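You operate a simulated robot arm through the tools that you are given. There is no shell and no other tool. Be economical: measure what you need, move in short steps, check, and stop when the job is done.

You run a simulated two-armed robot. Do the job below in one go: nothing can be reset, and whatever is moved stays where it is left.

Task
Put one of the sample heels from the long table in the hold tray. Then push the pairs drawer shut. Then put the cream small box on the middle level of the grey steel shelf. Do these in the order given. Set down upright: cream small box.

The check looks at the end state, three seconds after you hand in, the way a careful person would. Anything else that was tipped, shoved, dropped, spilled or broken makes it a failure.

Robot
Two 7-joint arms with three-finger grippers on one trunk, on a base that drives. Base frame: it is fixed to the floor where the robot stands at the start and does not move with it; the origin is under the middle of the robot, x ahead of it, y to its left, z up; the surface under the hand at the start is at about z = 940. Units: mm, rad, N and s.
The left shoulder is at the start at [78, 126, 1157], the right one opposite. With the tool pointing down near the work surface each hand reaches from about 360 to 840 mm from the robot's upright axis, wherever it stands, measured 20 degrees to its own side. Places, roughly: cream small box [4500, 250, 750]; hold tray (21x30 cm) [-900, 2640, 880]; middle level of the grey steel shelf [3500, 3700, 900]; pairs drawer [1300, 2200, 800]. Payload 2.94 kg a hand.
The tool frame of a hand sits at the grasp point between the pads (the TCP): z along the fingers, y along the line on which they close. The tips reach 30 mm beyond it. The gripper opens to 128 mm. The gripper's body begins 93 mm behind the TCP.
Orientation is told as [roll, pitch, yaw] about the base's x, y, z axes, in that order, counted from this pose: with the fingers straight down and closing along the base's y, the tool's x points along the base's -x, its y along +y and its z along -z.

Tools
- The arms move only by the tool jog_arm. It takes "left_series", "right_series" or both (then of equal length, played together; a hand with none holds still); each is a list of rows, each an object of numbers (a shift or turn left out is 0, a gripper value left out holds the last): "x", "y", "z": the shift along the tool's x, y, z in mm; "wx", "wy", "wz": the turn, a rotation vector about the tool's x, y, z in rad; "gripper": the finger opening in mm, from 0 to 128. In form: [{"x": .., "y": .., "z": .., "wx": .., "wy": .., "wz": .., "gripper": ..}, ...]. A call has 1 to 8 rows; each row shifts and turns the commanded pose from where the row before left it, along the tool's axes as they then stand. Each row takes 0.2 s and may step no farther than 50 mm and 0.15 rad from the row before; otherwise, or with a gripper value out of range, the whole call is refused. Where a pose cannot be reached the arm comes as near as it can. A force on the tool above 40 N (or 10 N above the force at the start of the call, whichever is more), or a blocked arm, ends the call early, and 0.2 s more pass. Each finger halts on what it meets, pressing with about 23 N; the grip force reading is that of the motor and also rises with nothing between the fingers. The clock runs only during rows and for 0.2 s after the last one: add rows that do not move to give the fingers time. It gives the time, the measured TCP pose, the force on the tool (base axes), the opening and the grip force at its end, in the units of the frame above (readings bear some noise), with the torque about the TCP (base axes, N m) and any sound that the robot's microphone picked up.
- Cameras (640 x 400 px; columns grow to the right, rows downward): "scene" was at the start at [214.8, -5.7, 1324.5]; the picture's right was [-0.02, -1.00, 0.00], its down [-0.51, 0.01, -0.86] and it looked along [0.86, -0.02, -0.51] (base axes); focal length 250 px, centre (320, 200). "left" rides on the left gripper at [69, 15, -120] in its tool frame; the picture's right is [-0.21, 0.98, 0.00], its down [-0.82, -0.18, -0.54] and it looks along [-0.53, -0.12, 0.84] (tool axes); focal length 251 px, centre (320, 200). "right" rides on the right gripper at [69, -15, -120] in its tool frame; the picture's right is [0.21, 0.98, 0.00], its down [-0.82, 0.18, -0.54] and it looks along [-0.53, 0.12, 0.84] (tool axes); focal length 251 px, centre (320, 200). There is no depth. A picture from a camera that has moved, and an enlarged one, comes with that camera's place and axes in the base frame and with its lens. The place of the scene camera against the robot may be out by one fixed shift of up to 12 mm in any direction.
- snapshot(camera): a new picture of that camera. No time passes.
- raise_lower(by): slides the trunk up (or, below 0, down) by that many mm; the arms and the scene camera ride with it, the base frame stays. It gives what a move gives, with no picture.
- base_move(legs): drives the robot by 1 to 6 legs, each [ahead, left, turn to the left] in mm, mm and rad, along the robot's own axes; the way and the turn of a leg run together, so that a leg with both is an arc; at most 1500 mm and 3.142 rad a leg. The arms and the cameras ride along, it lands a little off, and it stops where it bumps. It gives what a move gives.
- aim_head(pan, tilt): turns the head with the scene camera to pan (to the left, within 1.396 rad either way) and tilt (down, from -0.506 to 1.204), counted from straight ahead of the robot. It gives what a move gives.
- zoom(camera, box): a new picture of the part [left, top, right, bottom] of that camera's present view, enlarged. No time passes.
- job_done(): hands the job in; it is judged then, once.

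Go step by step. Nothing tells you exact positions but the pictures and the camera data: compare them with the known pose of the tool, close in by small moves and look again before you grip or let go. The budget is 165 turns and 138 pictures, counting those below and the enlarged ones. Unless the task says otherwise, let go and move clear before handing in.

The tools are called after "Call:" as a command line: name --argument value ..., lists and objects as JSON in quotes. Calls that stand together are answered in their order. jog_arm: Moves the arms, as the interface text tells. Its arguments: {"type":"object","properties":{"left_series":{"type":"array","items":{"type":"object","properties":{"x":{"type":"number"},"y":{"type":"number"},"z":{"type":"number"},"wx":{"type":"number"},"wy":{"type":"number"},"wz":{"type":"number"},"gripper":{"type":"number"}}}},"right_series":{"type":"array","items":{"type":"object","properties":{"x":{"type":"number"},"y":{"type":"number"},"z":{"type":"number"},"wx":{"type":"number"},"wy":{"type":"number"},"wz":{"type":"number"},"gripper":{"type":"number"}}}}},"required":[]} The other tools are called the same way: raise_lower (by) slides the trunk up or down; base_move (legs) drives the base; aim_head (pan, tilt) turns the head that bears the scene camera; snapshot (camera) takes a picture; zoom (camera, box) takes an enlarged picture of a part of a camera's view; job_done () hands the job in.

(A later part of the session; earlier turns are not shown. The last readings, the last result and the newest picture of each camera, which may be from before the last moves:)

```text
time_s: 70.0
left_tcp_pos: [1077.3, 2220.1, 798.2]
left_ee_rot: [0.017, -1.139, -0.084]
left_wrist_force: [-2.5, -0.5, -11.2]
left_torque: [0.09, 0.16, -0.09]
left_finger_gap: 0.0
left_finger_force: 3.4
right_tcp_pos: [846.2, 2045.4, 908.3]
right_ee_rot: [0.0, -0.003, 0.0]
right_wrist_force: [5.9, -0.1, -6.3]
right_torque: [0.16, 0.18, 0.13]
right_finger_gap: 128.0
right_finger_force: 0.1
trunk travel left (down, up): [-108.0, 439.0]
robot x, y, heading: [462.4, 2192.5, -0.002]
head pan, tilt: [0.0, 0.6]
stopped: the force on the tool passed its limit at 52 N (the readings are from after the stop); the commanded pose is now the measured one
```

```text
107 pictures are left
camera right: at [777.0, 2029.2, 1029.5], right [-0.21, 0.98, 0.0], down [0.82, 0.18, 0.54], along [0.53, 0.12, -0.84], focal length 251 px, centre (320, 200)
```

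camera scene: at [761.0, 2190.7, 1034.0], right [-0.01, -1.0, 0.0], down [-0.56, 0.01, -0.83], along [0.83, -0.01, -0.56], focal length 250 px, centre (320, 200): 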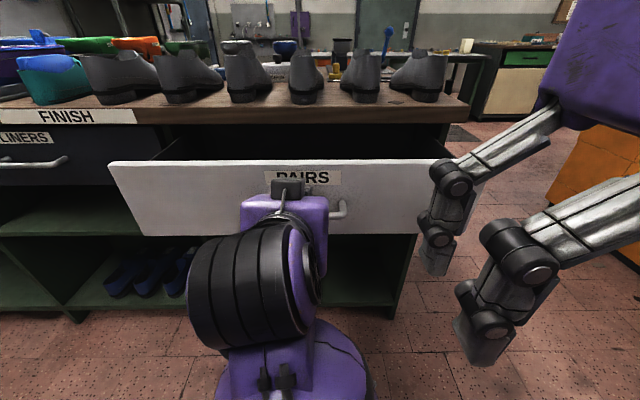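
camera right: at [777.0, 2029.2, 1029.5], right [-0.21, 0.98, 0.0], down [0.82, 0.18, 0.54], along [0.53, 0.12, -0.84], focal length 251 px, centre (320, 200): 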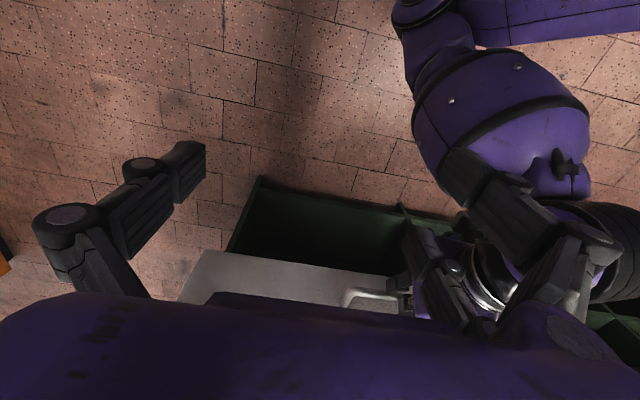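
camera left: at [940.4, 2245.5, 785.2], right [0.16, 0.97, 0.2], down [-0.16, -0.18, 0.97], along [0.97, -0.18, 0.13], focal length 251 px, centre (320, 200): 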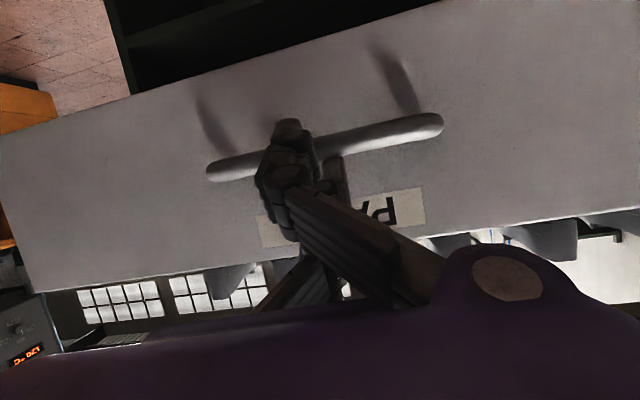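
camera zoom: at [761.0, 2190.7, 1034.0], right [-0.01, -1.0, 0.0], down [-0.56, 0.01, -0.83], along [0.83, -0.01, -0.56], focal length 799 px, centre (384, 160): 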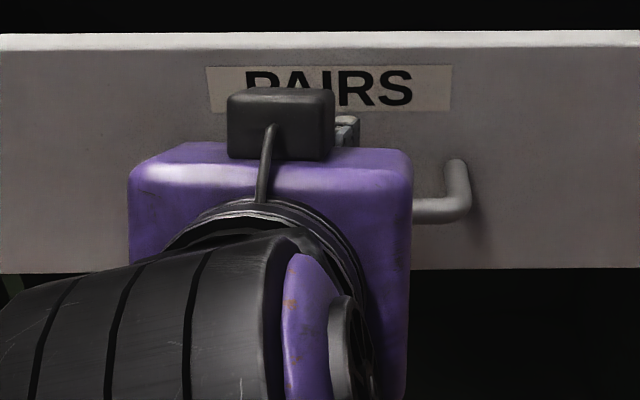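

The gripper's fingers straddle the handle bar. I'll open slightly and withdraw straight along the tool axis.

Call:
jog_arm --left_series '[{"gripper": 30}, {"gripper": 30}, {"z": -20}, {"z": -25}, {"z": -25}]'

Call:
snapshot --camera "left"

Call:
snapshot --camera "scene"

```text
time_s: 71.2
left_tcp_pos: [1078.3, 2220.6, 799.4]
left_ee_rot: [0.014, -1.147, -0.085]
left_wrist_force: [-0.1, -0.7, 0.1]
left_torque: [-0.05, 0.01, 0.01]
left_finger_gap: 29.9
left_finger_force: 0.1
left hand out of reach, approached as far as the arm can: row 3, 4, 5
right_tcp_pos: [845.8, 2044.3, 908.9]
right_ee_rot: [0.001, -0.002, 0.002]
right_wrist_force: [7.2, -2.8, -6.2]
right_torque: [0.38, 0.28, 0.31]
right_finger_gap: 127.9
right_finger_force: 0.1
trunk travel left (down, up): [-108.0, 439.0]
robot x, y, heading: [465.6, 2195.3, -0.001]
head pan, tilt: [0.0, 0.6]
```

```text
106 pictures are left
camera left: at [940.7, 2245.4, 786.1], right [0.16, 0.97, 0.2], down [-0.17, -0.18, 0.97], along [0.97, -0.18, 0.13], focal length 251 px, centre (320, 200)
```

left: 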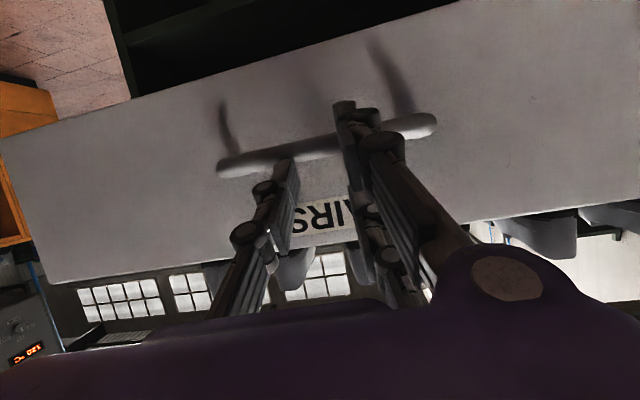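

```text
105 pictures are left
camera scene: at [761.1, 2190.7, 1033.8], right [-0.02, -1.0, 0.0], down [-0.56, 0.01, -0.83], along [0.83, -0.01, -0.56], focal length 250 px, centre (320, 200)
```

scene: 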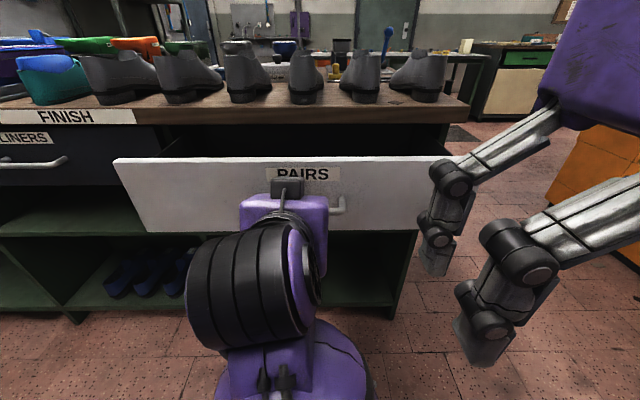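

Now the fingers straddle the bar loosely. I'll withdraw using small alternating base and trunk steps along the tool axis.

Call:
base_move --legs '[[-12, 0, 0]]'

Call:
raise_lower --by 7

Call:
base_move --legs '[[-16, 0, 0]]'

Call:
raise_lower --by 7

Call:
base_move --legs '[[-25, 0, 0]]'

Call:
snapshot --camera "left"

```text
time_s: 72.0
left_tcp_pos: [1064.6, 2219.8, 800.4]
left_ee_rot: [0.014, -1.149, -0.085]
left_wrist_force: [-0.4, 0.0, 0.6]
left_torque: [0.03, -0.01, 0.0]
left_finger_gap: 29.9
left_finger_force: 0.1
right_tcp_pos: [832.8, 2044.1, 908.7]
right_ee_rot: [0.001, -0.004, 0.0]
right_wrist_force: [6.1, -2.3, -6.6]
right_torque: [0.23, 0.26, 0.22]
right_finger_gap: 128.1
right_finger_force: 0.1
trunk travel left (down, up): [-108.0, 439.0]
robot x, y, heading: [449.5, 2197.0, 0.002]
head pan, tilt: [0.0, 0.6]
```

```text
time_s: 72.5
left_tcp_pos: [1067.2, 2219.8, 806.5]
left_ee_rot: [0.017, -1.144, -0.084]
left_wrist_force: [0.5, -0.2, 0.9]
left_torque: [0.0, 0.02, 0.03]
left_finger_gap: 29.8
left_finger_force: 0.1
right_tcp_pos: [833.1, 2044.7, 916.6]
right_ee_rot: [0.002, -0.003, 0.0]
right_wrist_force: [0.1, 0.0, -0.2]
right_torque: [0.0, 0.05, 0.03]
right_finger_gap: 128.3
right_finger_force: 0.1
trunk travel left (down, up): [-115.0, 432.0]
robot x, y, heading: [452.4, 2196.0, 0.001]
head pan, tilt: [0.0, 0.6]
```

```text
time_s: 73.3
left_tcp_pos: [1049.8, 2219.7, 806.4]
left_ee_rot: [0.016, -1.145, -0.084]
left_wrist_force: [-0.3, -0.2, 1.1]
left_torque: [0.01, -0.01, 0.01]
left_finger_gap: 29.9
left_finger_force: 0.0
right_tcp_pos: [817.2, 2045.1, 916.5]
right_ee_rot: [-0.001, -0.003, 0.0]
right_wrist_force: [0.2, -0.6, -0.5]
right_torque: [-0.01, 0.0, 0.0]
right_finger_gap: 127.8
right_finger_force: 0.1
trunk travel left (down, up): [-115.0, 432.0]
robot x, y, heading: [435.4, 2196.4, -0.003]
head pan, tilt: [0.0, 0.6]
```

```text
time_s: 73.8
left_tcp_pos: [1050.0, 2219.9, 814.2]
left_ee_rot: [0.015, -1.144, -0.085]
left_wrist_force: [-0.6, -0.5, 0.3]
left_torque: [0.01, 0.01, 0.01]
left_finger_gap: 30.0
left_finger_force: 0.0
right_tcp_pos: [819.3, 2044.2, 922.3]
right_ee_rot: [0.002, -0.005, 0.0]
right_wrist_force: [-0.1, -0.8, 0.8]
right_torque: [-0.06, 0.03, -0.01]
right_finger_gap: 128.1
right_finger_force: 0.2
trunk travel left (down, up): [-122.0, 425.0]
robot x, y, heading: [435.3, 2199.3, 0.004]
head pan, tilt: [0.0, 0.6]
```

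```text
time_s: 74.7
left_tcp_pos: [1026.0, 2219.6, 814.6]
left_ee_rot: [0.017, -1.146, -0.084]
left_wrist_force: [-0.5, 0.1, 0.4]
left_torque: [0.02, 0.0, -0.01]
left_finger_gap: 29.9
left_finger_force: 0.2
right_tcp_pos: [793.5, 2044.1, 924.4]
right_ee_rot: [0.002, -0.005, 0.001]
right_wrist_force: [0.2, -0.2, 1.0]
right_torque: [0.02, -0.08, 0.03]
right_finger_gap: 128.0
right_finger_force: 0.1
trunk travel left (down, up): [-122.0, 425.0]
robot x, y, heading: [406.0, 2197.0, -0.0]
head pan, tilt: [0.0, 0.6]
```

```text
104 pictures are left
camera left: at [888.3, 2245.2, 800.3], right [0.16, 0.97, 0.2], down [-0.17, -0.18, 0.97], along [0.97, -0.19, 0.13], focal length 251 px, centre (320, 200)
```

left: 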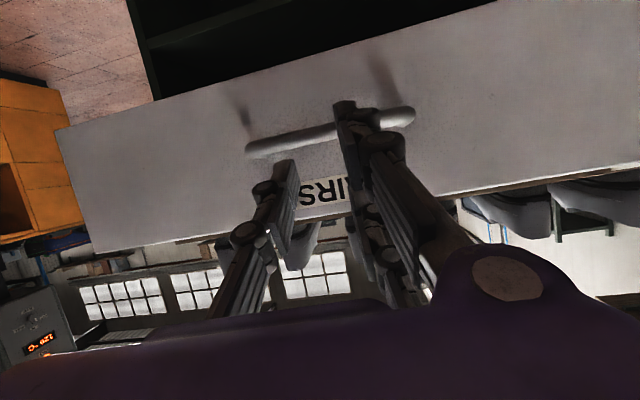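

Free of the handle. I'll shift right 115 mm to press on the plain front beside the handle, and drive gently ahead.

Call:
base_move --legs '[[0, -118, 0], [70, 0, 0]]'

Call:
snapshot --camera "left"

Call:
snapshot --camera "scene"

```text
time_s: 77.0
left_tcp_pos: [1095.8, 2099.8, 813.8]
left_ee_rot: [0.017, -1.146, -0.086]
left_wrist_force: [0.1, -0.4, 0.2]
left_torque: [-0.03, -0.01, -0.01]
left_finger_gap: 29.9
left_finger_force: 0.1
right_tcp_pos: [863.6, 1924.9, 922.2]
right_ee_rot: [0.003, -0.002, -0.003]
right_wrist_force: [0.0, -0.1, -0.5]
right_torque: [0.03, 0.04, 0.03]
right_finger_gap: 128.2
right_finger_force: 0.0
trunk travel left (down, up): [-122.0, 425.0]
robot x, y, heading: [476.7, 2077.3, -0.005]
head pan, tilt: [0.0, 0.6]
```

```text
103 pictures are left
camera left: at [958.9, 2125.9, 799.6], right [0.16, 0.97, 0.2], down [-0.17, -0.18, 0.97], along [0.97, -0.19, 0.13], focal length 251 px, centre (320, 200)
```

left: 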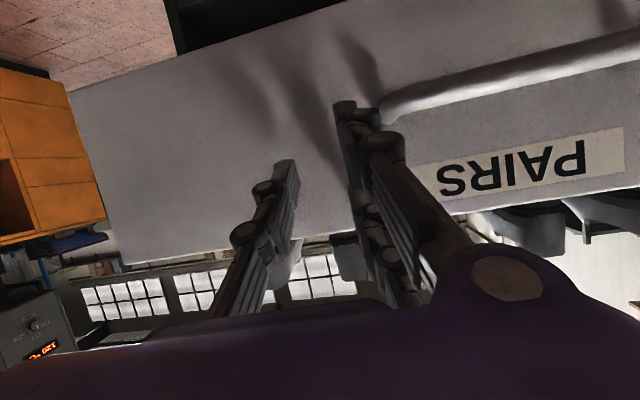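

```text
102 pictures are left
camera scene: at [773.5, 2073.2, 1049.3], right [0.0, -1.0, 0.0], down [-0.57, 0.0, -0.82], along [0.82, 0.0, -0.57], focal length 250 px, centre (320, 200)
```

scene: 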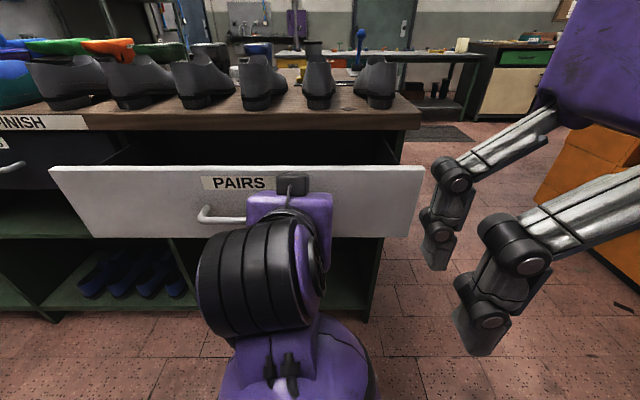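

Call:
base_move --legs '[[0, -25, 0.005], [80, 0, 0]]'

Call:
snapshot --camera "scene"

```text
time_s: 78.5
left_tcp_pos: [1174.6, 2077.9, 813.0]
left_ee_rot: [0.015, -1.147, -0.079]
left_wrist_force: [0.3, -0.9, 0.5]
left_torque: [-0.02, -0.01, -0.01]
left_finger_gap: 30.0
left_finger_force: 0.1
right_tcp_pos: [942.8, 1903.6, 922.2]
right_ee_rot: [0.002, -0.002, 0.003]
right_wrist_force: [0.8, -0.1, 0.4]
right_torque: [0.0, 0.06, 0.0]
right_finger_gap: 128.4
right_finger_force: 0.1
trunk travel left (down, up): [-122.0, 425.0]
robot x, y, heading: [560.3, 2052.7, 0.004]
head pan, tilt: [0.0, 0.6]
```

```text
101 pictures are left
camera scene: at [852.7, 2050.5, 1049.3], right [0.0, -1.0, 0.0], down [-0.57, 0.0, -0.82], along [0.82, 0.0, -0.57], focal length 250 px, centre (320, 200)
```

scene: 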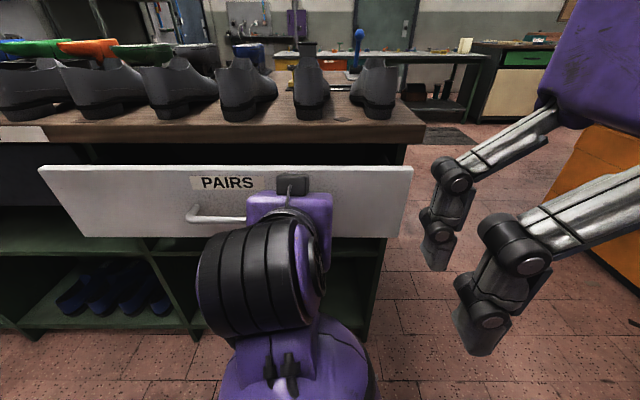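

The drawer is sliding in. Continuing.

Call:
base_move --legs '[[90, 0, -0.004]]'

Call:
snapshot --camera "scene"

```text
time_s: 79.6
left_tcp_pos: [1264.5, 2078.0, 813.1]
left_ee_rot: [0.015, -1.142, -0.085]
left_wrist_force: [0.7, 0.5, -0.3]
left_torque: [-0.02, -0.01, 0.0]
left_finger_gap: 29.9
left_finger_force: 0.2
right_tcp_pos: [1031.9, 1901.9, 922.9]
right_ee_rot: [0.002, -0.002, -0.002]
right_wrist_force: [-0.1, -0.3, -0.3]
right_torque: [0.01, 0.05, -0.02]
right_finger_gap: 127.8
right_finger_force: 0.0
trunk travel left (down, up): [-122.0, 425.0]
robot x, y, heading: [650.5, 2055.9, 0.004]
head pan, tilt: [0.0, 0.6]
```

```text
100 pictures are left
camera scene: at [941.4, 2049.5, 1049.3], right [0.0, -1.0, 0.0], down [-0.57, 0.0, -0.82], along [0.82, 0.0, -0.57], focal length 250 px, centre (320, 200)
```

scene: 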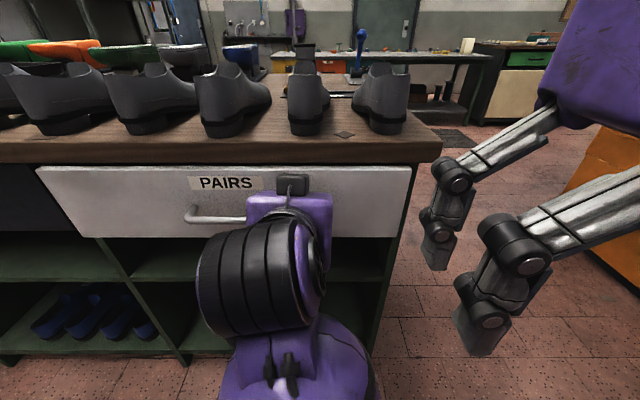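

Call:
base_move --legs '[[30, 0, -0.004]]'

Call:
zoom --camera "scene" --box '[0, 120, 440, 260]'

```text
time_s: 80.6
left_tcp_pos: [1292.3, 2077.5, 813.2]
left_ee_rot: [0.009, -1.144, -0.078]
left_wrist_force: [-0.5, -0.7, 0.0]
left_torque: [0.02, 0.0, 0.02]
left_finger_gap: 29.9
left_finger_force: 0.0
right_tcp_pos: [1061.3, 1901.3, 923.4]
right_ee_rot: [0.002, -0.003, -0.005]
right_wrist_force: [0.5, -1.1, -0.1]
right_torque: [0.0, 0.02, -0.01]
right_finger_gap: 127.8
right_finger_force: 0.1
trunk travel left (down, up): [-122.0, 425.0]
robot x, y, heading: [678.3, 2052.8, -0.006]
head pan, tilt: [0.0, 0.6]
stopped in leg 1: the force on the tool passed its limit at 62 N (the readings are from after the stop); the commanded pose is now the measured one
```

```text
1.45 times, centred on (220, 190) of scene
camera zoom: at [971.5, 2048.5, 1049.6], right [0.0, -1.0, 0.0], down [-0.56, 0.0, -0.83], along [0.83, 0.0, -0.56], focal length 363 px, centre (466, 214)
```

zoom: 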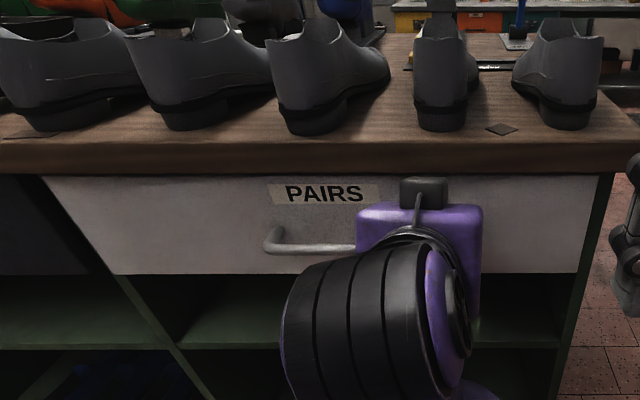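

Pushed until a hard stop. I'll back off and check that it is flush with the neighbouring drawers.

Call:
base_move --legs '[[-300, 0, 0]]'

Call:
aim_head --pan 0.35 --tilt 0.4

Call:
snapshot --camera "scene"

```text
time_s: 82.7
left_tcp_pos: [995.6, 2075.9, 813.5]
left_ee_rot: [0.008, -1.144, -0.082]
left_wrist_force: [-0.1, -0.4, 0.0]
left_torque: [0.03, -0.01, 0.02]
left_finger_gap: 30.1
left_finger_force: 0.1
right_tcp_pos: [763.2, 1902.2, 922.9]
right_ee_rot: [0.002, -0.002, -0.011]
right_wrist_force: [-0.3, -0.4, 0.3]
right_torque: [-0.02, -0.04, -0.03]
right_finger_gap: 128.0
right_finger_force: 0.1
trunk travel left (down, up): [-122.0, 425.0]
robot x, y, heading: [383.9, 2057.6, -0.01]
head pan, tilt: [0.0, 0.6]
```

```text
time_s: 83.5
left_tcp_pos: [994.9, 2075.9, 813.2]
left_ee_rot: [0.009, -1.144, -0.083]
left_wrist_force: [0.2, 0.3, -0.3]
left_torque: [0.02, -0.01, 0.0]
left_finger_gap: 30.0
left_finger_force: 0.1
right_tcp_pos: [764.4, 1901.7, 921.9]
right_ee_rot: [0.002, -0.002, -0.011]
right_wrist_force: [48.0, 1.7, 4.7]
right_torque: [-0.27, 6.87, 0.32]
right_finger_gap: 127.8
right_finger_force: 0.1
trunk travel left (down, up): [-122.0, 425.0]
robot x, y, heading: [382.2, 2056.4, -0.009]
head pan, tilt: [0.351, 0.4]
```

```text
98 pictures are left
camera scene: at [678.6, 2054.4, 1065.1], right [0.05, -1.0, 0.0], down [-0.41, -0.02, -0.91], along [0.91, 0.04, -0.42], focal length 250 px, centre (320, 200)
```

scene: 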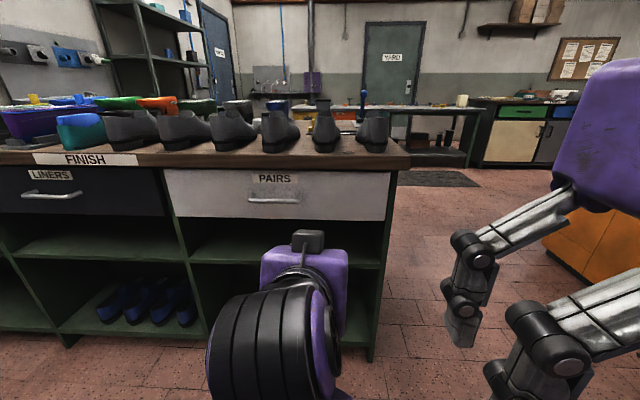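

Call:
zoom --camera "scene" --box '[80, 130, 400, 240]'

Call:
aim_head --pan 0.0 --tilt 0.4

Call:
snapshot --camera "scene"

```text
2.00 times, centred on (240, 185) of scene
camera zoom: at [678.6, 2054.4, 1065.1], right [0.05, -1.0, 0.0], down [-0.41, -0.02, -0.91], along [0.91, 0.04, -0.42], focal length 500 px, centre (480, 230)
```

zoom: 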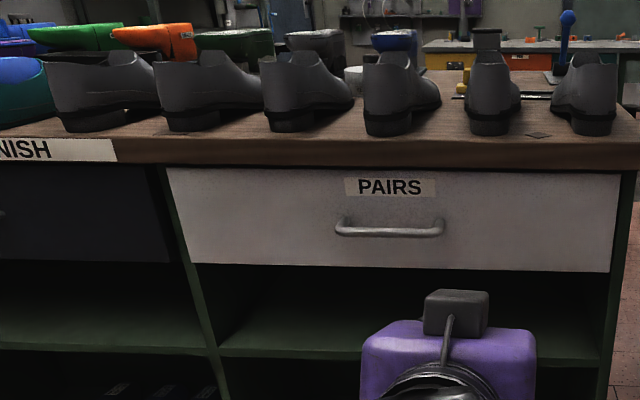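

```text
time_s: 84.3
left_tcp_pos: [995.4, 2076.0, 814.0]
left_ee_rot: [0.009, -1.145, -0.083]
left_wrist_force: [-0.1, -0.2, -0.7]
left_torque: [0.03, 0.01, -0.01]
left_finger_gap: 30.0
left_finger_force: 0.1
right_tcp_pos: [763.7, 1900.7, 923.5]
right_ee_rot: [0.002, -0.005, -0.008]
right_wrist_force: [1.2, -0.1, 0.0]
right_torque: [-0.01, -0.01, -0.02]
right_finger_gap: 128.1
right_finger_force: 0.0
trunk travel left (down, up): [-122.0, 425.0]
robot x, y, heading: [383.9, 2056.6, -0.008]
head pan, tilt: [0.0, 0.4]
```

```text
96 pictures are left
camera scene: at [679.1, 2049.2, 1067.8], right [-0.01, -1.0, 0.0], down [-0.39, 0.0, -0.92], along [0.92, -0.01, -0.39], focal length 250 px, centre (320, 200)
```

scene: 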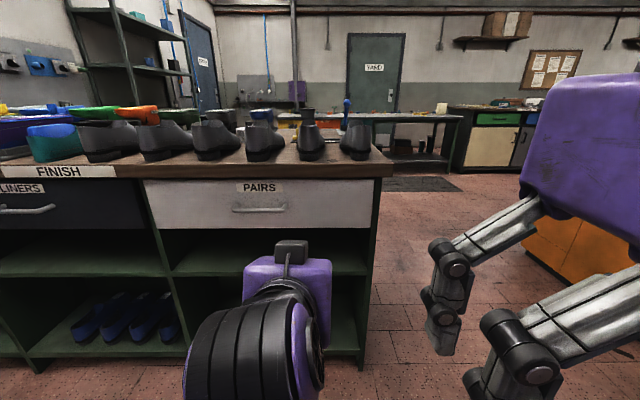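

The PAIRS drawer is flush with its neighbour. Now I'll back off, raise the trunk and point the left hand down again.

Call:
base_move --legs '[[-250, 0, 0.008]]'

Call:
raise_lower --by 253

Call:
jog_arm --left_series '[{"wy": 0.15}, {"wy": 0.15}, {"wy": 0.15}, {"wy": 0.15}, {"wy": 0.15}, {"wy": 0.15}, {"wy": 0.15}, {"wy": 0.095, "gripper": 128}]'

Call:
aim_head --pan -0.6 --tilt 0.3

Call:
snapshot --camera "scene"

```text
time_s: 86.1
left_tcp_pos: [747.8, 2080.3, 813.9]
left_ee_rot: [0.009, -1.147, -0.077]
left_wrist_force: [0.0, -0.1, 0.1]
left_torque: [0.0, 0.0, 0.03]
left_finger_gap: 29.8
left_finger_force: 0.1
right_tcp_pos: [517.7, 1904.6, 922.7]
right_ee_rot: [0.001, -0.004, -0.004]
right_wrist_force: [1.0, -1.2, 0.3]
right_torque: [-0.04, -0.02, 0.03]
right_finger_gap: 128.0
right_finger_force: 0.1
trunk travel left (down, up): [-122.0, 425.0]
robot x, y, heading: [135.6, 2054.7, -0.005]
head pan, tilt: [0.0, 0.4]
```

```text
time_s: 88.7
left_tcp_pos: [749.3, 2080.9, 1067.4]
left_ee_rot: [0.01, -1.143, -0.078]
left_wrist_force: [0.1, 0.1, 0.2]
left_torque: [0.01, -0.03, 0.03]
left_finger_gap: 29.6
left_finger_force: 0.0
right_tcp_pos: [517.8, 1905.3, 1175.9]
right_ee_rot: [0.003, -0.002, -0.002]
right_wrist_force: [0.9, -0.5, -0.2]
right_torque: [-0.01, 0.03, 0.02]
right_finger_gap: 128.1
right_finger_force: 0.2
trunk travel left (down, up): [-375.0, 172.0]
robot x, y, heading: [134.3, 2053.1, -0.003]
head pan, tilt: [0.0, 0.4]
```

```text
time_s: 90.7
left_tcp_pos: [809.8, 2111.2, 990.6]
left_ee_rot: [0.02, 0.075, -0.04]
left_wrist_force: [0.4, 0.7, -0.1]
left_torque: [0.04, 0.0, 0.01]
left_finger_gap: 120.1
left_finger_force: 0.1
left hand out of reach, approached as far as the arm can: row 3, 4, 5, 6
right_tcp_pos: [518.4, 1906.2, 1175.5]
right_ee_rot: [0.001, -0.003, -0.004]
right_wrist_force: [0.6, 0.6, 0.4]
right_torque: [0.01, -0.03, -0.03]
right_finger_gap: 128.2
right_finger_force: 0.1
trunk travel left (down, up): [-375.0, 172.0]
robot x, y, heading: [132.0, 2056.5, -0.003]
head pan, tilt: [0.0, 0.4]
stopped in row 8 (left hand): the arm was blocked; the commanded pose is now the measured one
```

```text
time_s: 91.7
left_tcp_pos: [808.9, 2108.9, 990.4]
left_ee_rot: [0.017, 0.071, -0.042]
left_wrist_force: [-0.7, -0.2, 0.4]
left_torque: [-0.01, 0.01, -0.01]
left_finger_gap: 128.2
left_finger_force: 0.1
right_tcp_pos: [518.3, 1905.6, 1176.1]
right_ee_rot: [0.004, 0.0, -0.004]
right_wrist_force: [0.2, 0.0, 0.8]
right_torque: [0.0, -0.01, 0.01]
right_finger_gap: 128.2
right_finger_force: 0.0
trunk travel left (down, up): [-375.0, 172.0]
robot x, y, heading: [136.7, 2055.6, -0.004]
head pan, tilt: [-0.6, 0.3]
```

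```text
95 pictures are left
camera scene: at [337.0, 1999.9, 1346.4], right [-0.57, -0.82, 0.0], down [-0.24, 0.17, -0.96], along [0.79, -0.54, -0.3], focal length 250 px, centre (320, 200)
```

scene: 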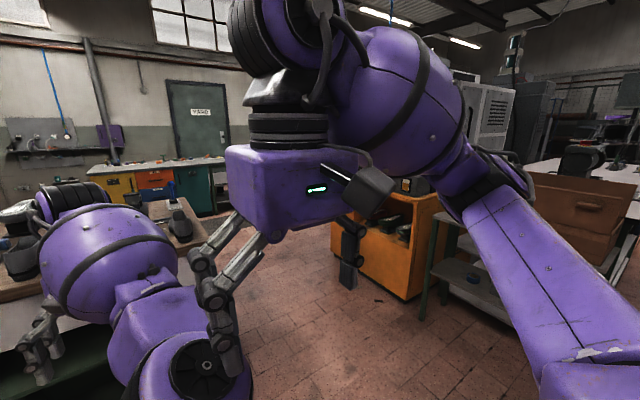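

Left hand ended extended; I'll bring it back to a compact pose.

Call:
jog_arm --left_series '[{"x": 40, "z": -40, "wy": -0.07}, {"x": 40, "z": -30}, {"x": 40, "z": -30}, {"x": 40, "z": -30}, {"x": 40, "z": -30}, {"x": 40, "z": -30}]'

Call:
aim_head --pan 0.0 --tilt 0.3

Call:
snapshot --camera "scene"

```text
refused: row 1 steps farther than a row can; nothing moved
```

```text
time_s: 92.7
left_tcp_pos: [809.2, 2109.9, 990.1]
left_ee_rot: [0.019, 0.07, -0.039]
left_wrist_force: [0.2, -0.2, -0.1]
left_torque: [0.01, 0.0, 0.02]
left_finger_gap: 127.9
left_finger_force: 0.1
right_tcp_pos: [517.7, 1905.3, 1175.6]
right_ee_rot: [0.0, -0.001, -0.003]
right_wrist_force: [0.2, 0.3, 0.6]
right_torque: [0.02, -0.02, 0.01]
right_finger_gap: 128.0
right_finger_force: 0.1
trunk travel left (down, up): [-375.0, 172.0]
robot x, y, heading: [136.3, 2057.6, -0.004]
head pan, tilt: [0.0, 0.3]
```

```text
94 pictures are left
camera scene: at [353.4, 2052.4, 1346.4], right [0.0, -1.0, 0.0], down [-0.3, 0.0, -0.96], along [0.96, 0.0, -0.3], focal length 250 px, centre (320, 200)
```

scene: 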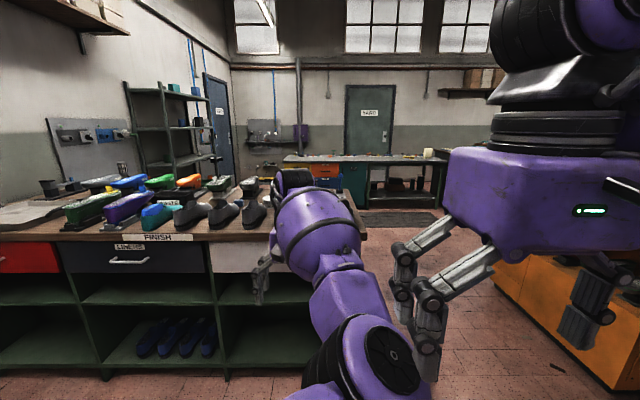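

Call:
jog_arm --left_series '[{"x": 35, "z": -30, "wy": -0.07}, {"x": 38, "z": -30}, {"x": 38, "z": -30}, {"x": 38, "z": -30}, {"x": 38, "z": -30}, {"x": 38, "z": -30}, {"x": 20, "y": 30}, {"y": 30}]'

Call:
snapshot --camera "scene"

```text
time_s: 93.6
left_tcp_pos: [706.7, 2212.5, 873.4]
left_ee_rot: [0.069, 0.313, 0.111]
left_wrist_force: [-0.2, 0.3, 0.1]
left_torque: [-0.02, 0.08, 0.01]
left_finger_gap: 127.8
left_finger_force: 0.0
left hand out of reach, approached as far as the arm can: row 1, 2, 3, 4
right_tcp_pos: [519.2, 1906.5, 1176.5]
right_ee_rot: [0.002, -0.004, -0.003]
right_wrist_force: [-0.1, 0.8, 0.2]
right_torque: [-0.01, 0.0, 0.01]
right_finger_gap: 128.0
right_finger_force: 0.1
trunk travel left (down, up): [-375.0, 172.0]
robot x, y, heading: [133.8, 2060.8, -0.002]
head pan, tilt: [0.0, 0.3]
stopped in row 4 (left hand): the arm was blocked; the commanded pose is now the measured one
```

```text
93 pictures are left
camera scene: at [354.5, 2054.0, 1346.2], right [0.0, -1.0, 0.0], down [-0.3, 0.0, -0.95], along [0.95, 0.0, -0.3], focal length 250 px, centre (320, 200)
```

scene: 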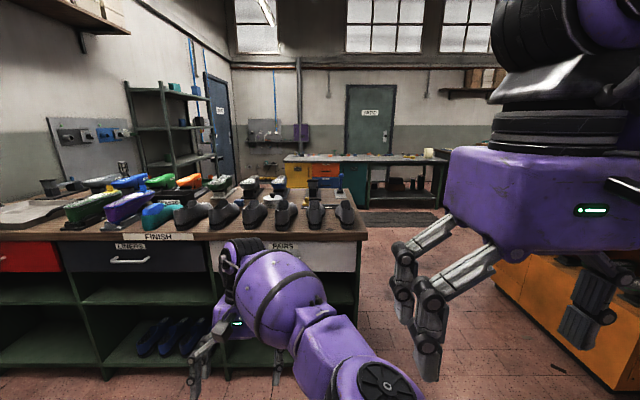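

Call:
jog_arm --left_series '[{"y": 40}, {"y": 40}, {"y": 40}]'

Call:
jog_arm --left_series '[{"z": -40}, {"z": -40}, {"z": -40}, {"z": -40}]'

Call:
snapshot --camera "scene"

```text
time_s: 94.4
left_tcp_pos: [693.6, 2327.1, 882.0]
left_ee_rot: [0.065, 0.312, 0.104]
left_wrist_force: [0.4, -0.3, -0.4]
left_torque: [-0.01, 0.0, -0.03]
left_finger_gap: 128.0
left_finger_force: 0.1
right_tcp_pos: [517.6, 1905.6, 1175.7]
right_ee_rot: [0.0, -0.003, -0.002]
right_wrist_force: [0.7, 0.1, 0.1]
right_torque: [-0.04, 0.0, 0.02]
right_finger_gap: 128.0
right_finger_force: 0.1
trunk travel left (down, up): [-375.0, 172.0]
robot x, y, heading: [137.3, 2058.1, -0.003]
head pan, tilt: [0.0, 0.3]
```

```text
time_s: 95.4
left_tcp_pos: [744.1, 2323.1, 1036.9]
left_ee_rot: [0.067, 0.312, 0.104]
left_wrist_force: [0.0, 0.9, -0.2]
left_torque: [-0.02, -0.03, 0.01]
left_finger_gap: 127.8
left_finger_force: 0.1
right_tcp_pos: [517.0, 1904.8, 1177.0]
right_ee_rot: [0.002, -0.003, -0.004]
right_wrist_force: [0.2, -0.1, -0.8]
right_torque: [0.0, 0.0, 0.0]
right_finger_gap: 128.1
right_finger_force: 0.0
trunk travel left (down, up): [-375.0, 172.0]
robot x, y, heading: [135.4, 2057.4, -0.009]
head pan, tilt: [0.0, 0.3]
```

```text
92 pictures are left
camera scene: at [352.6, 2052.3, 1346.5], right [0.0, -1.0, 0.0], down [-0.3, 0.0, -0.96], along [0.96, 0.0, -0.3], focal length 250 px, centre (320, 200)
```

scene: 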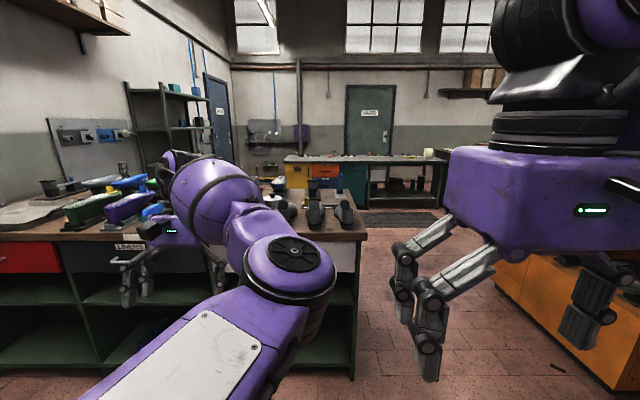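

Call:
jog_arm --left_series '[{"z": -40}, {"z": -40}, {"wy": -0.15}, {"wy": -0.15}, {"wx": -0.06, "wz": 0.1}, {"x": 40}, {"x": 40}, {"x": 40}]'

Call:
snapshot --camera "scene"

```text
time_s: 97.2
left_tcp_pos: [649.4, 2321.6, 1113.0]
left_ee_rot: [0.123, 0.021, -0.012]
left_wrist_force: [0.2, 0.3, 0.1]
left_torque: [-0.01, 0.01, -0.01]
left_finger_gap: 128.0
left_finger_force: 0.0
right_tcp_pos: [516.5, 1904.5, 1176.4]
right_ee_rot: [-0.001, -0.005, -0.003]
right_wrist_force: [-4.3, -4.5, 0.4]
right_torque: [0.01, -0.06, 0.25]
right_finger_gap: 127.0
right_finger_force: 0.0
trunk travel left (down, up): [-375.0, 172.0]
robot x, y, heading: [135.9, 2054.6, -0.006]
head pan, tilt: [0.0, 0.3]
```

```text
91 pictures are left
camera scene: at [352.3, 2052.2, 1346.5], right [0.0, -1.0, 0.0], down [-0.3, 0.0, -0.96], along [0.96, 0.0, -0.3], focal length 250 px, centre (320, 200)
```

scene: 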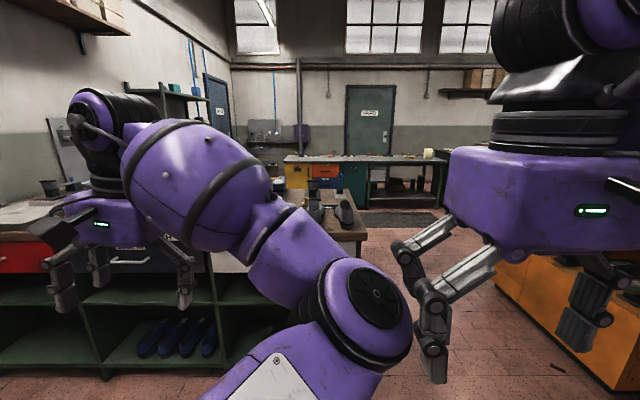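

The left elbow has swung inward and touches the right hand; I'll move the left hand outward.

Call:
jog_arm --left_series '[{"y": 40, "wx": -0.06}, {"y": 40, "wx": -0.06}, {"y": 40}, {"y": 40}, {"y": 40}, {"y": 40}]'

Call:
snapshot --camera "scene"

```text
time_s: 98.6
left_tcp_pos: [656.9, 2555.7, 1163.1]
left_ee_rot: [0.241, 0.02, -0.013]
left_wrist_force: [-0.7, 0.9, -0.5]
left_torque: [-0.01, 0.01, 0.05]
left_finger_gap: 127.9
left_finger_force: 0.0
right_tcp_pos: [517.4, 1906.0, 1177.5]
right_ee_rot: [0.0, -0.004, -0.002]
right_wrist_force: [-0.4, 1.3, -0.1]
right_torque: [-0.01, -0.05, -0.01]
right_finger_gap: 128.1
right_finger_force: 0.1
trunk travel left (down, up): [-375.0, 172.0]
robot x, y, heading: [135.6, 2054.2, -0.003]
head pan, tilt: [0.0, 0.3]
```

```text
90 pictures are left
camera scene: at [353.0, 2053.9, 1346.4], right [0.0, -1.0, 0.0], down [-0.3, 0.0, -0.96], along [0.96, 0.0, -0.3], focal length 250 px, centre (320, 200)
```

scene: 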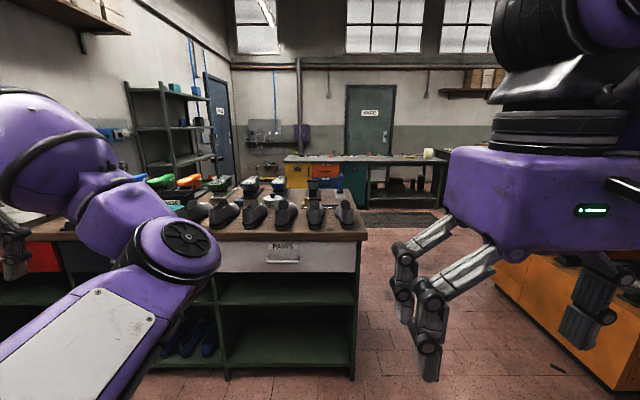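

Call:
jog_arm --left_series '[{"wx": 0.12, "x": 30}, {"wx": 0.12, "x": 40}, {"x": 45}, {"x": 45}, {"x": 45}, {"y": 45}, {"y": 45}]'

Call:
snapshot --camera "scene"

Call:
snapshot --camera "right"

```text
time_s: 100.2
left_tcp_pos: [451.7, 2650.3, 1169.5]
left_ee_rot: [0.003, 0.02, -0.012]
left_wrist_force: [-0.1, 0.5, -0.8]
left_torque: [-0.06, 0.0, 0.01]
left_finger_gap: 127.9
left_finger_force: 0.0
right_tcp_pos: [516.8, 1906.4, 1176.5]
right_ee_rot: [-0.001, -0.003, -0.003]
right_wrist_force: [-0.2, 0.3, -0.5]
right_torque: [-0.01, 0.0, -0.01]
right_finger_gap: 128.2
right_finger_force: 0.1
trunk travel left (down, up): [-375.0, 172.0]
robot x, y, heading: [135.0, 2057.7, -0.001]
head pan, tilt: [0.0, 0.3]
```

```text
89 pictures are left
camera scene: at [352.5, 2054.0, 1346.5], right [0.0, -1.0, 0.0], down [-0.3, 0.0, -0.96], along [0.96, 0.0, -0.3], focal length 250 px, centre (320, 200)
```

scene: 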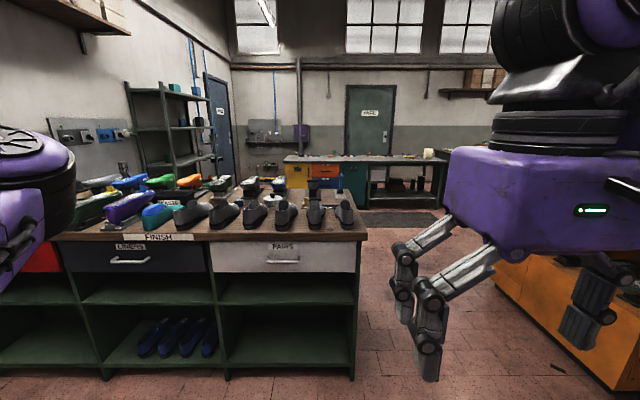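

```text
88 pictures are left
camera right: at [448.5, 1890.9, 1296.8], right [-0.21, 0.98, 0.0], down [0.82, 0.18, 0.54], along [0.53, 0.11, -0.84], focal length 251 px, centre (320, 200)
```

right: 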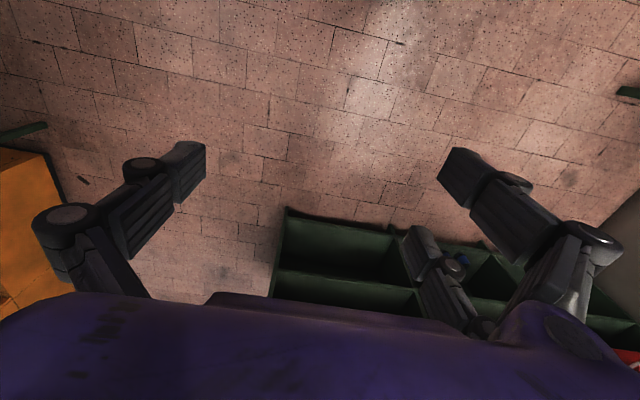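

Call:
jog_arm --left_series '[{"y": -45}, {"y": -45}, {"y": -45}, {"y": -45}, {"y": -45}, {"y": -40, "x": -20}, {"x": -40}]'

Call:
snapshot --camera "scene"

```text
time_s: 101.8
left_tcp_pos: [511.1, 2384.3, 1165.5]
left_ee_rot: [0.002, 0.023, -0.013]
left_wrist_force: [0.3, -0.8, -0.9]
left_torque: [-0.01, 0.06, -0.01]
left_finger_gap: 127.9
left_finger_force: 0.0
right_tcp_pos: [519.1, 1905.7, 1176.2]
right_ee_rot: [0.001, -0.002, -0.004]
right_wrist_force: [0.0, 0.4, 0.1]
right_torque: [0.0, 0.02, 0.02]
right_finger_gap: 128.2
right_finger_force: 0.0
trunk travel left (down, up): [-375.0, 172.0]
robot x, y, heading: [134.7, 2057.3, -0.002]
head pan, tilt: [0.0, 0.3]
```

```text
87 pictures are left
camera scene: at [354.5, 2053.5, 1346.2], right [0.0, -1.0, 0.0], down [-0.3, 0.0, -0.95], along [0.95, 0.0, -0.3], focal length 250 px, centre (320, 200)
```

scene: 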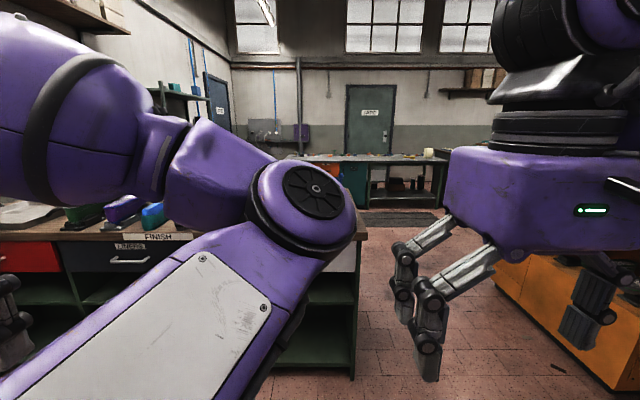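

The elbow is still inward. I'll try rolling the hand to point inward so the wrist pushes the elbow out.

Call:
jog_arm --left_series '[{"wx": 0.15}, {"wx": 0.15}, {"wx": 0.15}, {"wx": 0.15}, {"wx": 0.15}, {"wx": 0.15}, {"wx": 0.15}, {"wx": 0.15}]'

Call:
snapshot --camera "scene"

```text
time_s: 103.6
left_tcp_pos: [509.6, 2381.4, 1149.1]
left_ee_rot: [-1.202, 0.021, -0.016]
left_wrist_force: [-0.5, 0.6, -0.2]
left_torque: [-0.03, -0.01, 0.0]
left_finger_gap: 127.7
left_finger_force: 0.1
left hand out of reach, approached as far as the arm can: row 8
right_tcp_pos: [518.4, 1905.9, 1176.4]
right_ee_rot: [0.001, -0.004, -0.004]
right_wrist_force: [0.1, 1.0, 0.4]
right_torque: [-0.05, 0.05, -0.02]
right_finger_gap: 128.0
right_finger_force: 0.0
trunk travel left (down, up): [-375.0, 172.0]
robot x, y, heading: [137.8, 2058.2, 0.003]
head pan, tilt: [0.0, 0.3]
```

```text
86 pictures are left
camera scene: at [353.6, 2055.1, 1346.7], right [0.01, -1.0, 0.0], down [-0.29, 0.0, -0.96], along [0.96, 0.01, -0.29], focal length 250 px, centre (320, 200)
```

scene: 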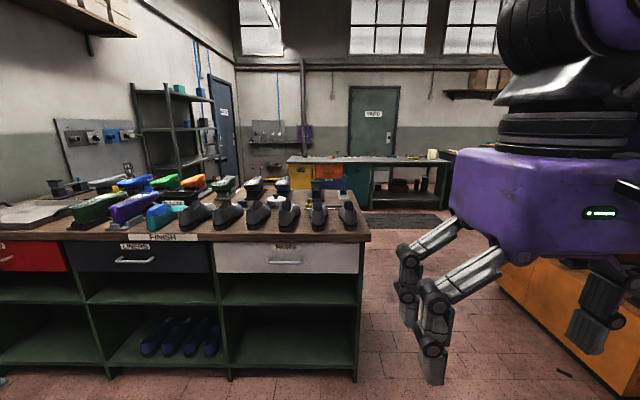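

It worked: the elbow is out of the centre. I'll roll the hand back down.

Call:
jog_arm --left_series '[{"wx": -0.15}, {"wx": -0.15}, {"wx": -0.15}, {"wx": -0.15}, {"wx": -0.15}, {"wx": -0.15}, {"wx": -0.15}, {"wx": -0.15}]'

Call:
snapshot --camera "scene"

```text
time_s: 104.4
left_tcp_pos: [486.6, 2410.0, 1128.1]
left_ee_rot: [-0.935, 0.028, 0.12]
left_wrist_force: [-0.1, 0.7, 0.2]
left_torque: [-0.03, 0.01, 0.02]
left_finger_gap: 127.9
left_finger_force: 0.0
right_tcp_pos: [516.9, 1904.4, 1175.3]
right_ee_rot: [0.002, -0.002, -0.003]
right_wrist_force: [0.1, -0.8, -0.2]
right_torque: [0.02, -0.01, -0.06]
right_finger_gap: 128.2
right_finger_force: 0.2
trunk travel left (down, up): [-375.0, 172.0]
robot x, y, heading: [135.6, 2058.8, -0.002]
head pan, tilt: [0.0, 0.3]
stopped in row 3 (left hand): the arm was blocked; the commanded pose is now the measured one
```

```text
85 pictures are left
camera scene: at [352.4, 2045.2, 1343.3], right [-0.08, -1.0, 0.0], down [-0.33, 0.03, -0.94], along [0.94, -0.07, -0.33], focal length 250 px, centre (320, 200)
```

scene: 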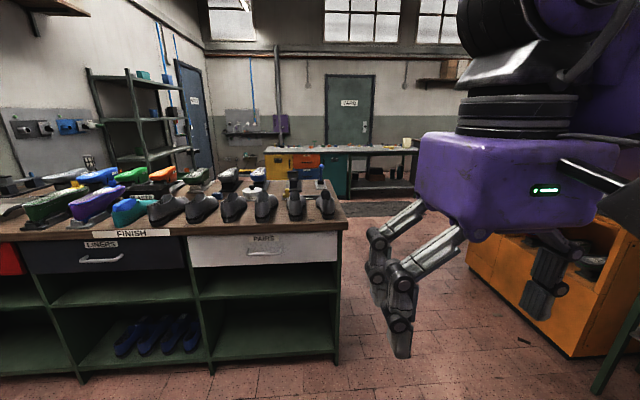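

The left elbow went up and nudges the head; I'll move the hand outward before rolling further.

Call:
jog_arm --left_series '[{"y": 24, "z": -32}, {"y": 24, "z": -32}, {"y": 24, "z": -32}, {"y": 24, "z": -32}]'

Call:
jog_arm --left_series '[{"wx": -0.15}, {"wx": -0.15}, {"wx": -0.15}, {"wx": -0.15}]'

Call:
snapshot --camera "scene"

```text
time_s: 105.4
left_tcp_pos: [466.7, 2570.7, 1129.6]
left_ee_rot: [-0.935, 0.027, 0.116]
left_wrist_force: [0.4, -0.6, 1.1]
left_torque: [-0.02, 0.03, -0.01]
left_finger_gap: 127.9
left_finger_force: 0.2
right_tcp_pos: [517.7, 1907.1, 1177.7]
right_ee_rot: [0.0, -0.003, -0.005]
right_wrist_force: [-0.2, -0.6, 0.0]
right_torque: [-0.06, 0.0, 0.02]
right_finger_gap: 127.8
right_finger_force: 0.0
trunk travel left (down, up): [-375.0, 172.0]
robot x, y, heading: [134.2, 2056.5, -0.005]
head pan, tilt: [0.0, 0.3]
```

```text
time_s: 106.4
left_tcp_pos: [469.6, 2568.2, 1126.1]
left_ee_rot: [-0.328, 0.027, 0.12]
left_wrist_force: [0.4, -0.2, 0.3]
left_torque: [0.0, 0.02, 0.02]
left_finger_gap: 128.0
left_finger_force: 0.0
right_tcp_pos: [518.9, 1902.6, 1175.9]
right_ee_rot: [0.003, -0.004, -0.002]
right_wrist_force: [0.6, -0.7, -0.4]
right_torque: [0.02, 0.03, 0.01]
right_finger_gap: 128.0
right_finger_force: 0.1
trunk travel left (down, up): [-375.0, 172.0]
robot x, y, heading: [137.2, 2055.2, -0.002]
head pan, tilt: [0.0, 0.3]
```

```text
84 pictures are left
camera scene: at [353.7, 2051.2, 1346.3], right [0.0, -1.0, 0.0], down [-0.3, 0.0, -0.96], along [0.96, 0.0, -0.3], focal length 250 px, centre (320, 200)
```

scene: 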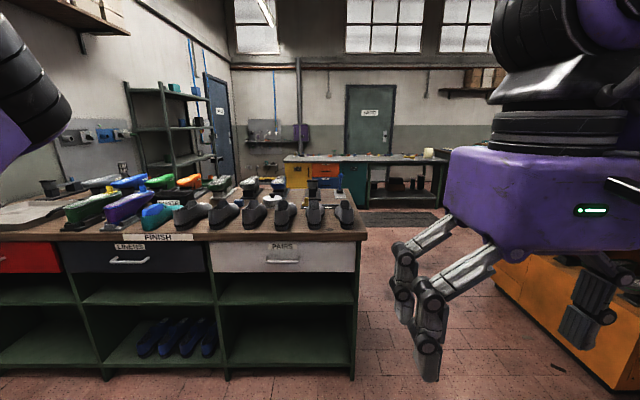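

Call:
jog_arm --left_series '[{"wx": -0.15}, {"wx": -0.15}, {"y": -40}, {"y": -40}, {"y": -40}, {"y": -40}, {"x": -30, "z": -30}]'

Call:
snapshot --camera "scene"

```text
time_s: 108.0
left_tcp_pos: [519.8, 2416.8, 1159.2]
left_ee_rot: [-0.034, 0.03, 0.119]
left_wrist_force: [0.6, 0.6, -0.1]
left_torque: [-0.03, 0.04, -0.01]
left_finger_gap: 128.0
left_finger_force: 0.0
right_tcp_pos: [518.2, 1905.8, 1175.8]
right_ee_rot: [-0.002, -0.003, -0.004]
right_wrist_force: [-0.6, -0.2, -0.5]
right_torque: [-0.03, 0.02, 0.01]
right_finger_gap: 127.9
right_finger_force: 0.1
trunk travel left (down, up): [-375.0, 172.0]
robot x, y, heading: [134.1, 2060.8, 0.004]
head pan, tilt: [0.0, 0.3]
```

```text
83 pictures are left
camera scene: at [353.9, 2053.8, 1346.3], right [0.0, -1.0, 0.0], down [-0.3, 0.0, -0.96], along [0.96, 0.0, -0.3], focal length 250 px, centre (320, 200)
```

scene: 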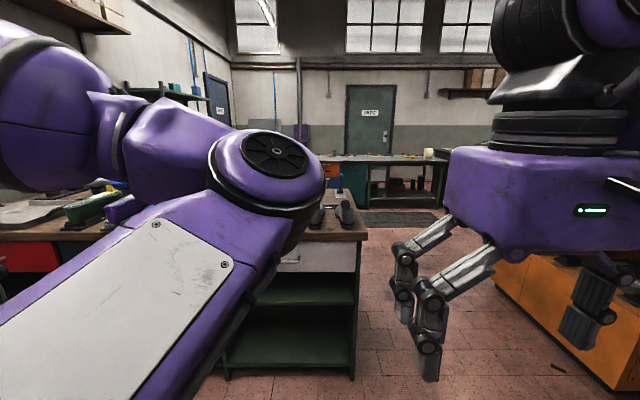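

I'll settle for a compact compromise with the left hand slightly farther out, and use the right arm for the box. Next I'll look toward where the box should be.

Call:
jog_arm --left_series '[{"y": 40, "gripper": 60}, {"y": 35}]'

Call:
aim_head --pan -0.2 --tilt 0.2

Call:
snapshot --camera "scene"

```text
time_s: 108.6
left_tcp_pos: [508.9, 2489.3, 1159.5]
left_ee_rot: [-0.033, 0.029, 0.117]
left_wrist_force: [0.1, -0.2, 0.4]
left_torque: [-0.04, 0.03, 0.03]
left_finger_gap: 60.0
left_finger_force: 0.0
right_tcp_pos: [516.9, 1906.3, 1176.4]
right_ee_rot: [0.0, -0.003, -0.002]
right_wrist_force: [-1.2, 0.3, 1.0]
right_torque: [-0.03, 0.01, -0.02]
right_finger_gap: 127.7
right_finger_force: 0.0
trunk travel left (down, up): [-375.0, 172.0]
robot x, y, heading: [135.4, 2059.4, -0.003]
head pan, tilt: [0.0, 0.3]
```

```text
time_s: 109.4
left_tcp_pos: [508.8, 2488.5, 1159.5]
left_ee_rot: [-0.032, 0.029, 0.116]
left_wrist_force: [0.4, -0.4, 0.0]
left_torque: [0.0, -0.01, 0.04]
left_finger_gap: 60.2
left_finger_force: 0.1
right_tcp_pos: [517.0, 1905.4, 1175.3]
right_ee_rot: [0.001, -0.003, -0.003]
right_wrist_force: [0.5, 0.5, 0.4]
right_torque: [-0.03, 0.01, -0.02]
right_finger_gap: 127.9
right_finger_force: 0.1
trunk travel left (down, up): [-375.0, 172.0]
robot x, y, heading: [134.9, 2061.1, -0.003]
head pan, tilt: [-0.201, 0.201]
```

```text
82 pictures are left
camera scene: at [351.0, 2033.7, 1355.6], right [-0.2, -0.98, 0.0], down [-0.2, 0.04, -0.98], along [0.96, -0.2, -0.2], focal length 250 px, centre (320, 200)
```

scene: 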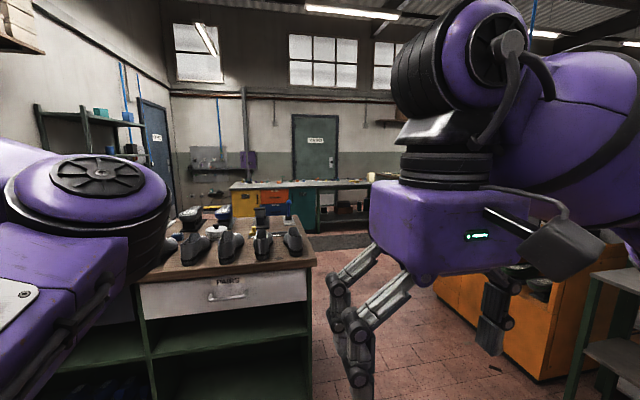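

There's a corridor about 1.3 m wide between the green bench and the orange cabinet. I'll sidestep to y≈1230 and drive through it.

Call:
base_move --legs '[[0, -830, 0.003], [1300, 0, 0]]'

Call:
snapshot --camera "scene"

```text
time_s: 123.1
left_tcp_pos: [1791.9, 1696.2, 1159.0]
left_ee_rot: [-0.032, 0.026, 0.15]
left_wrist_force: [0.7, 0.2, 0.5]
left_torque: [0.01, 0.04, 0.02]
left_finger_gap: 60.0
left_finger_force: 0.0
right_tcp_pos: [1819.3, 1115.0, 1175.7]
right_ee_rot: [0.001, -0.001, 0.027]
right_wrist_force: [-0.2, 0.2, -0.2]
right_torque: [0.01, -0.01, 0.0]
right_finger_gap: 128.2
right_finger_force: 0.0
trunk travel left (down, up): [-375.0, 172.0]
robot x, y, heading: [1432.5, 1253.2, 0.031]
head pan, tilt: [-0.201, 0.201]
```

```text
81 pictures are left
camera scene: at [1648.7, 1237.8, 1355.7], right [-0.17, -0.99, 0.0], down [-0.2, 0.03, -0.98], along [0.97, -0.17, -0.2], focal length 250 px, centre (320, 200)
```

scene: 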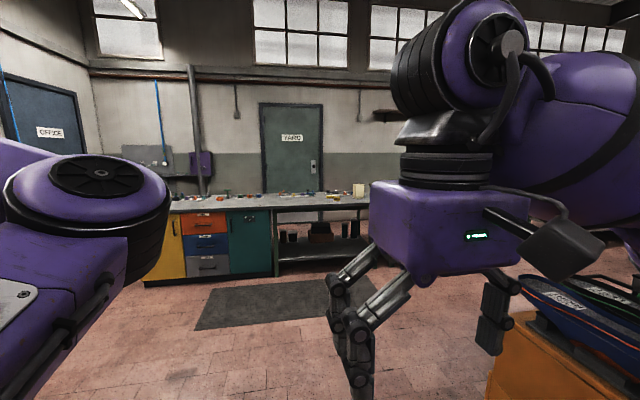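

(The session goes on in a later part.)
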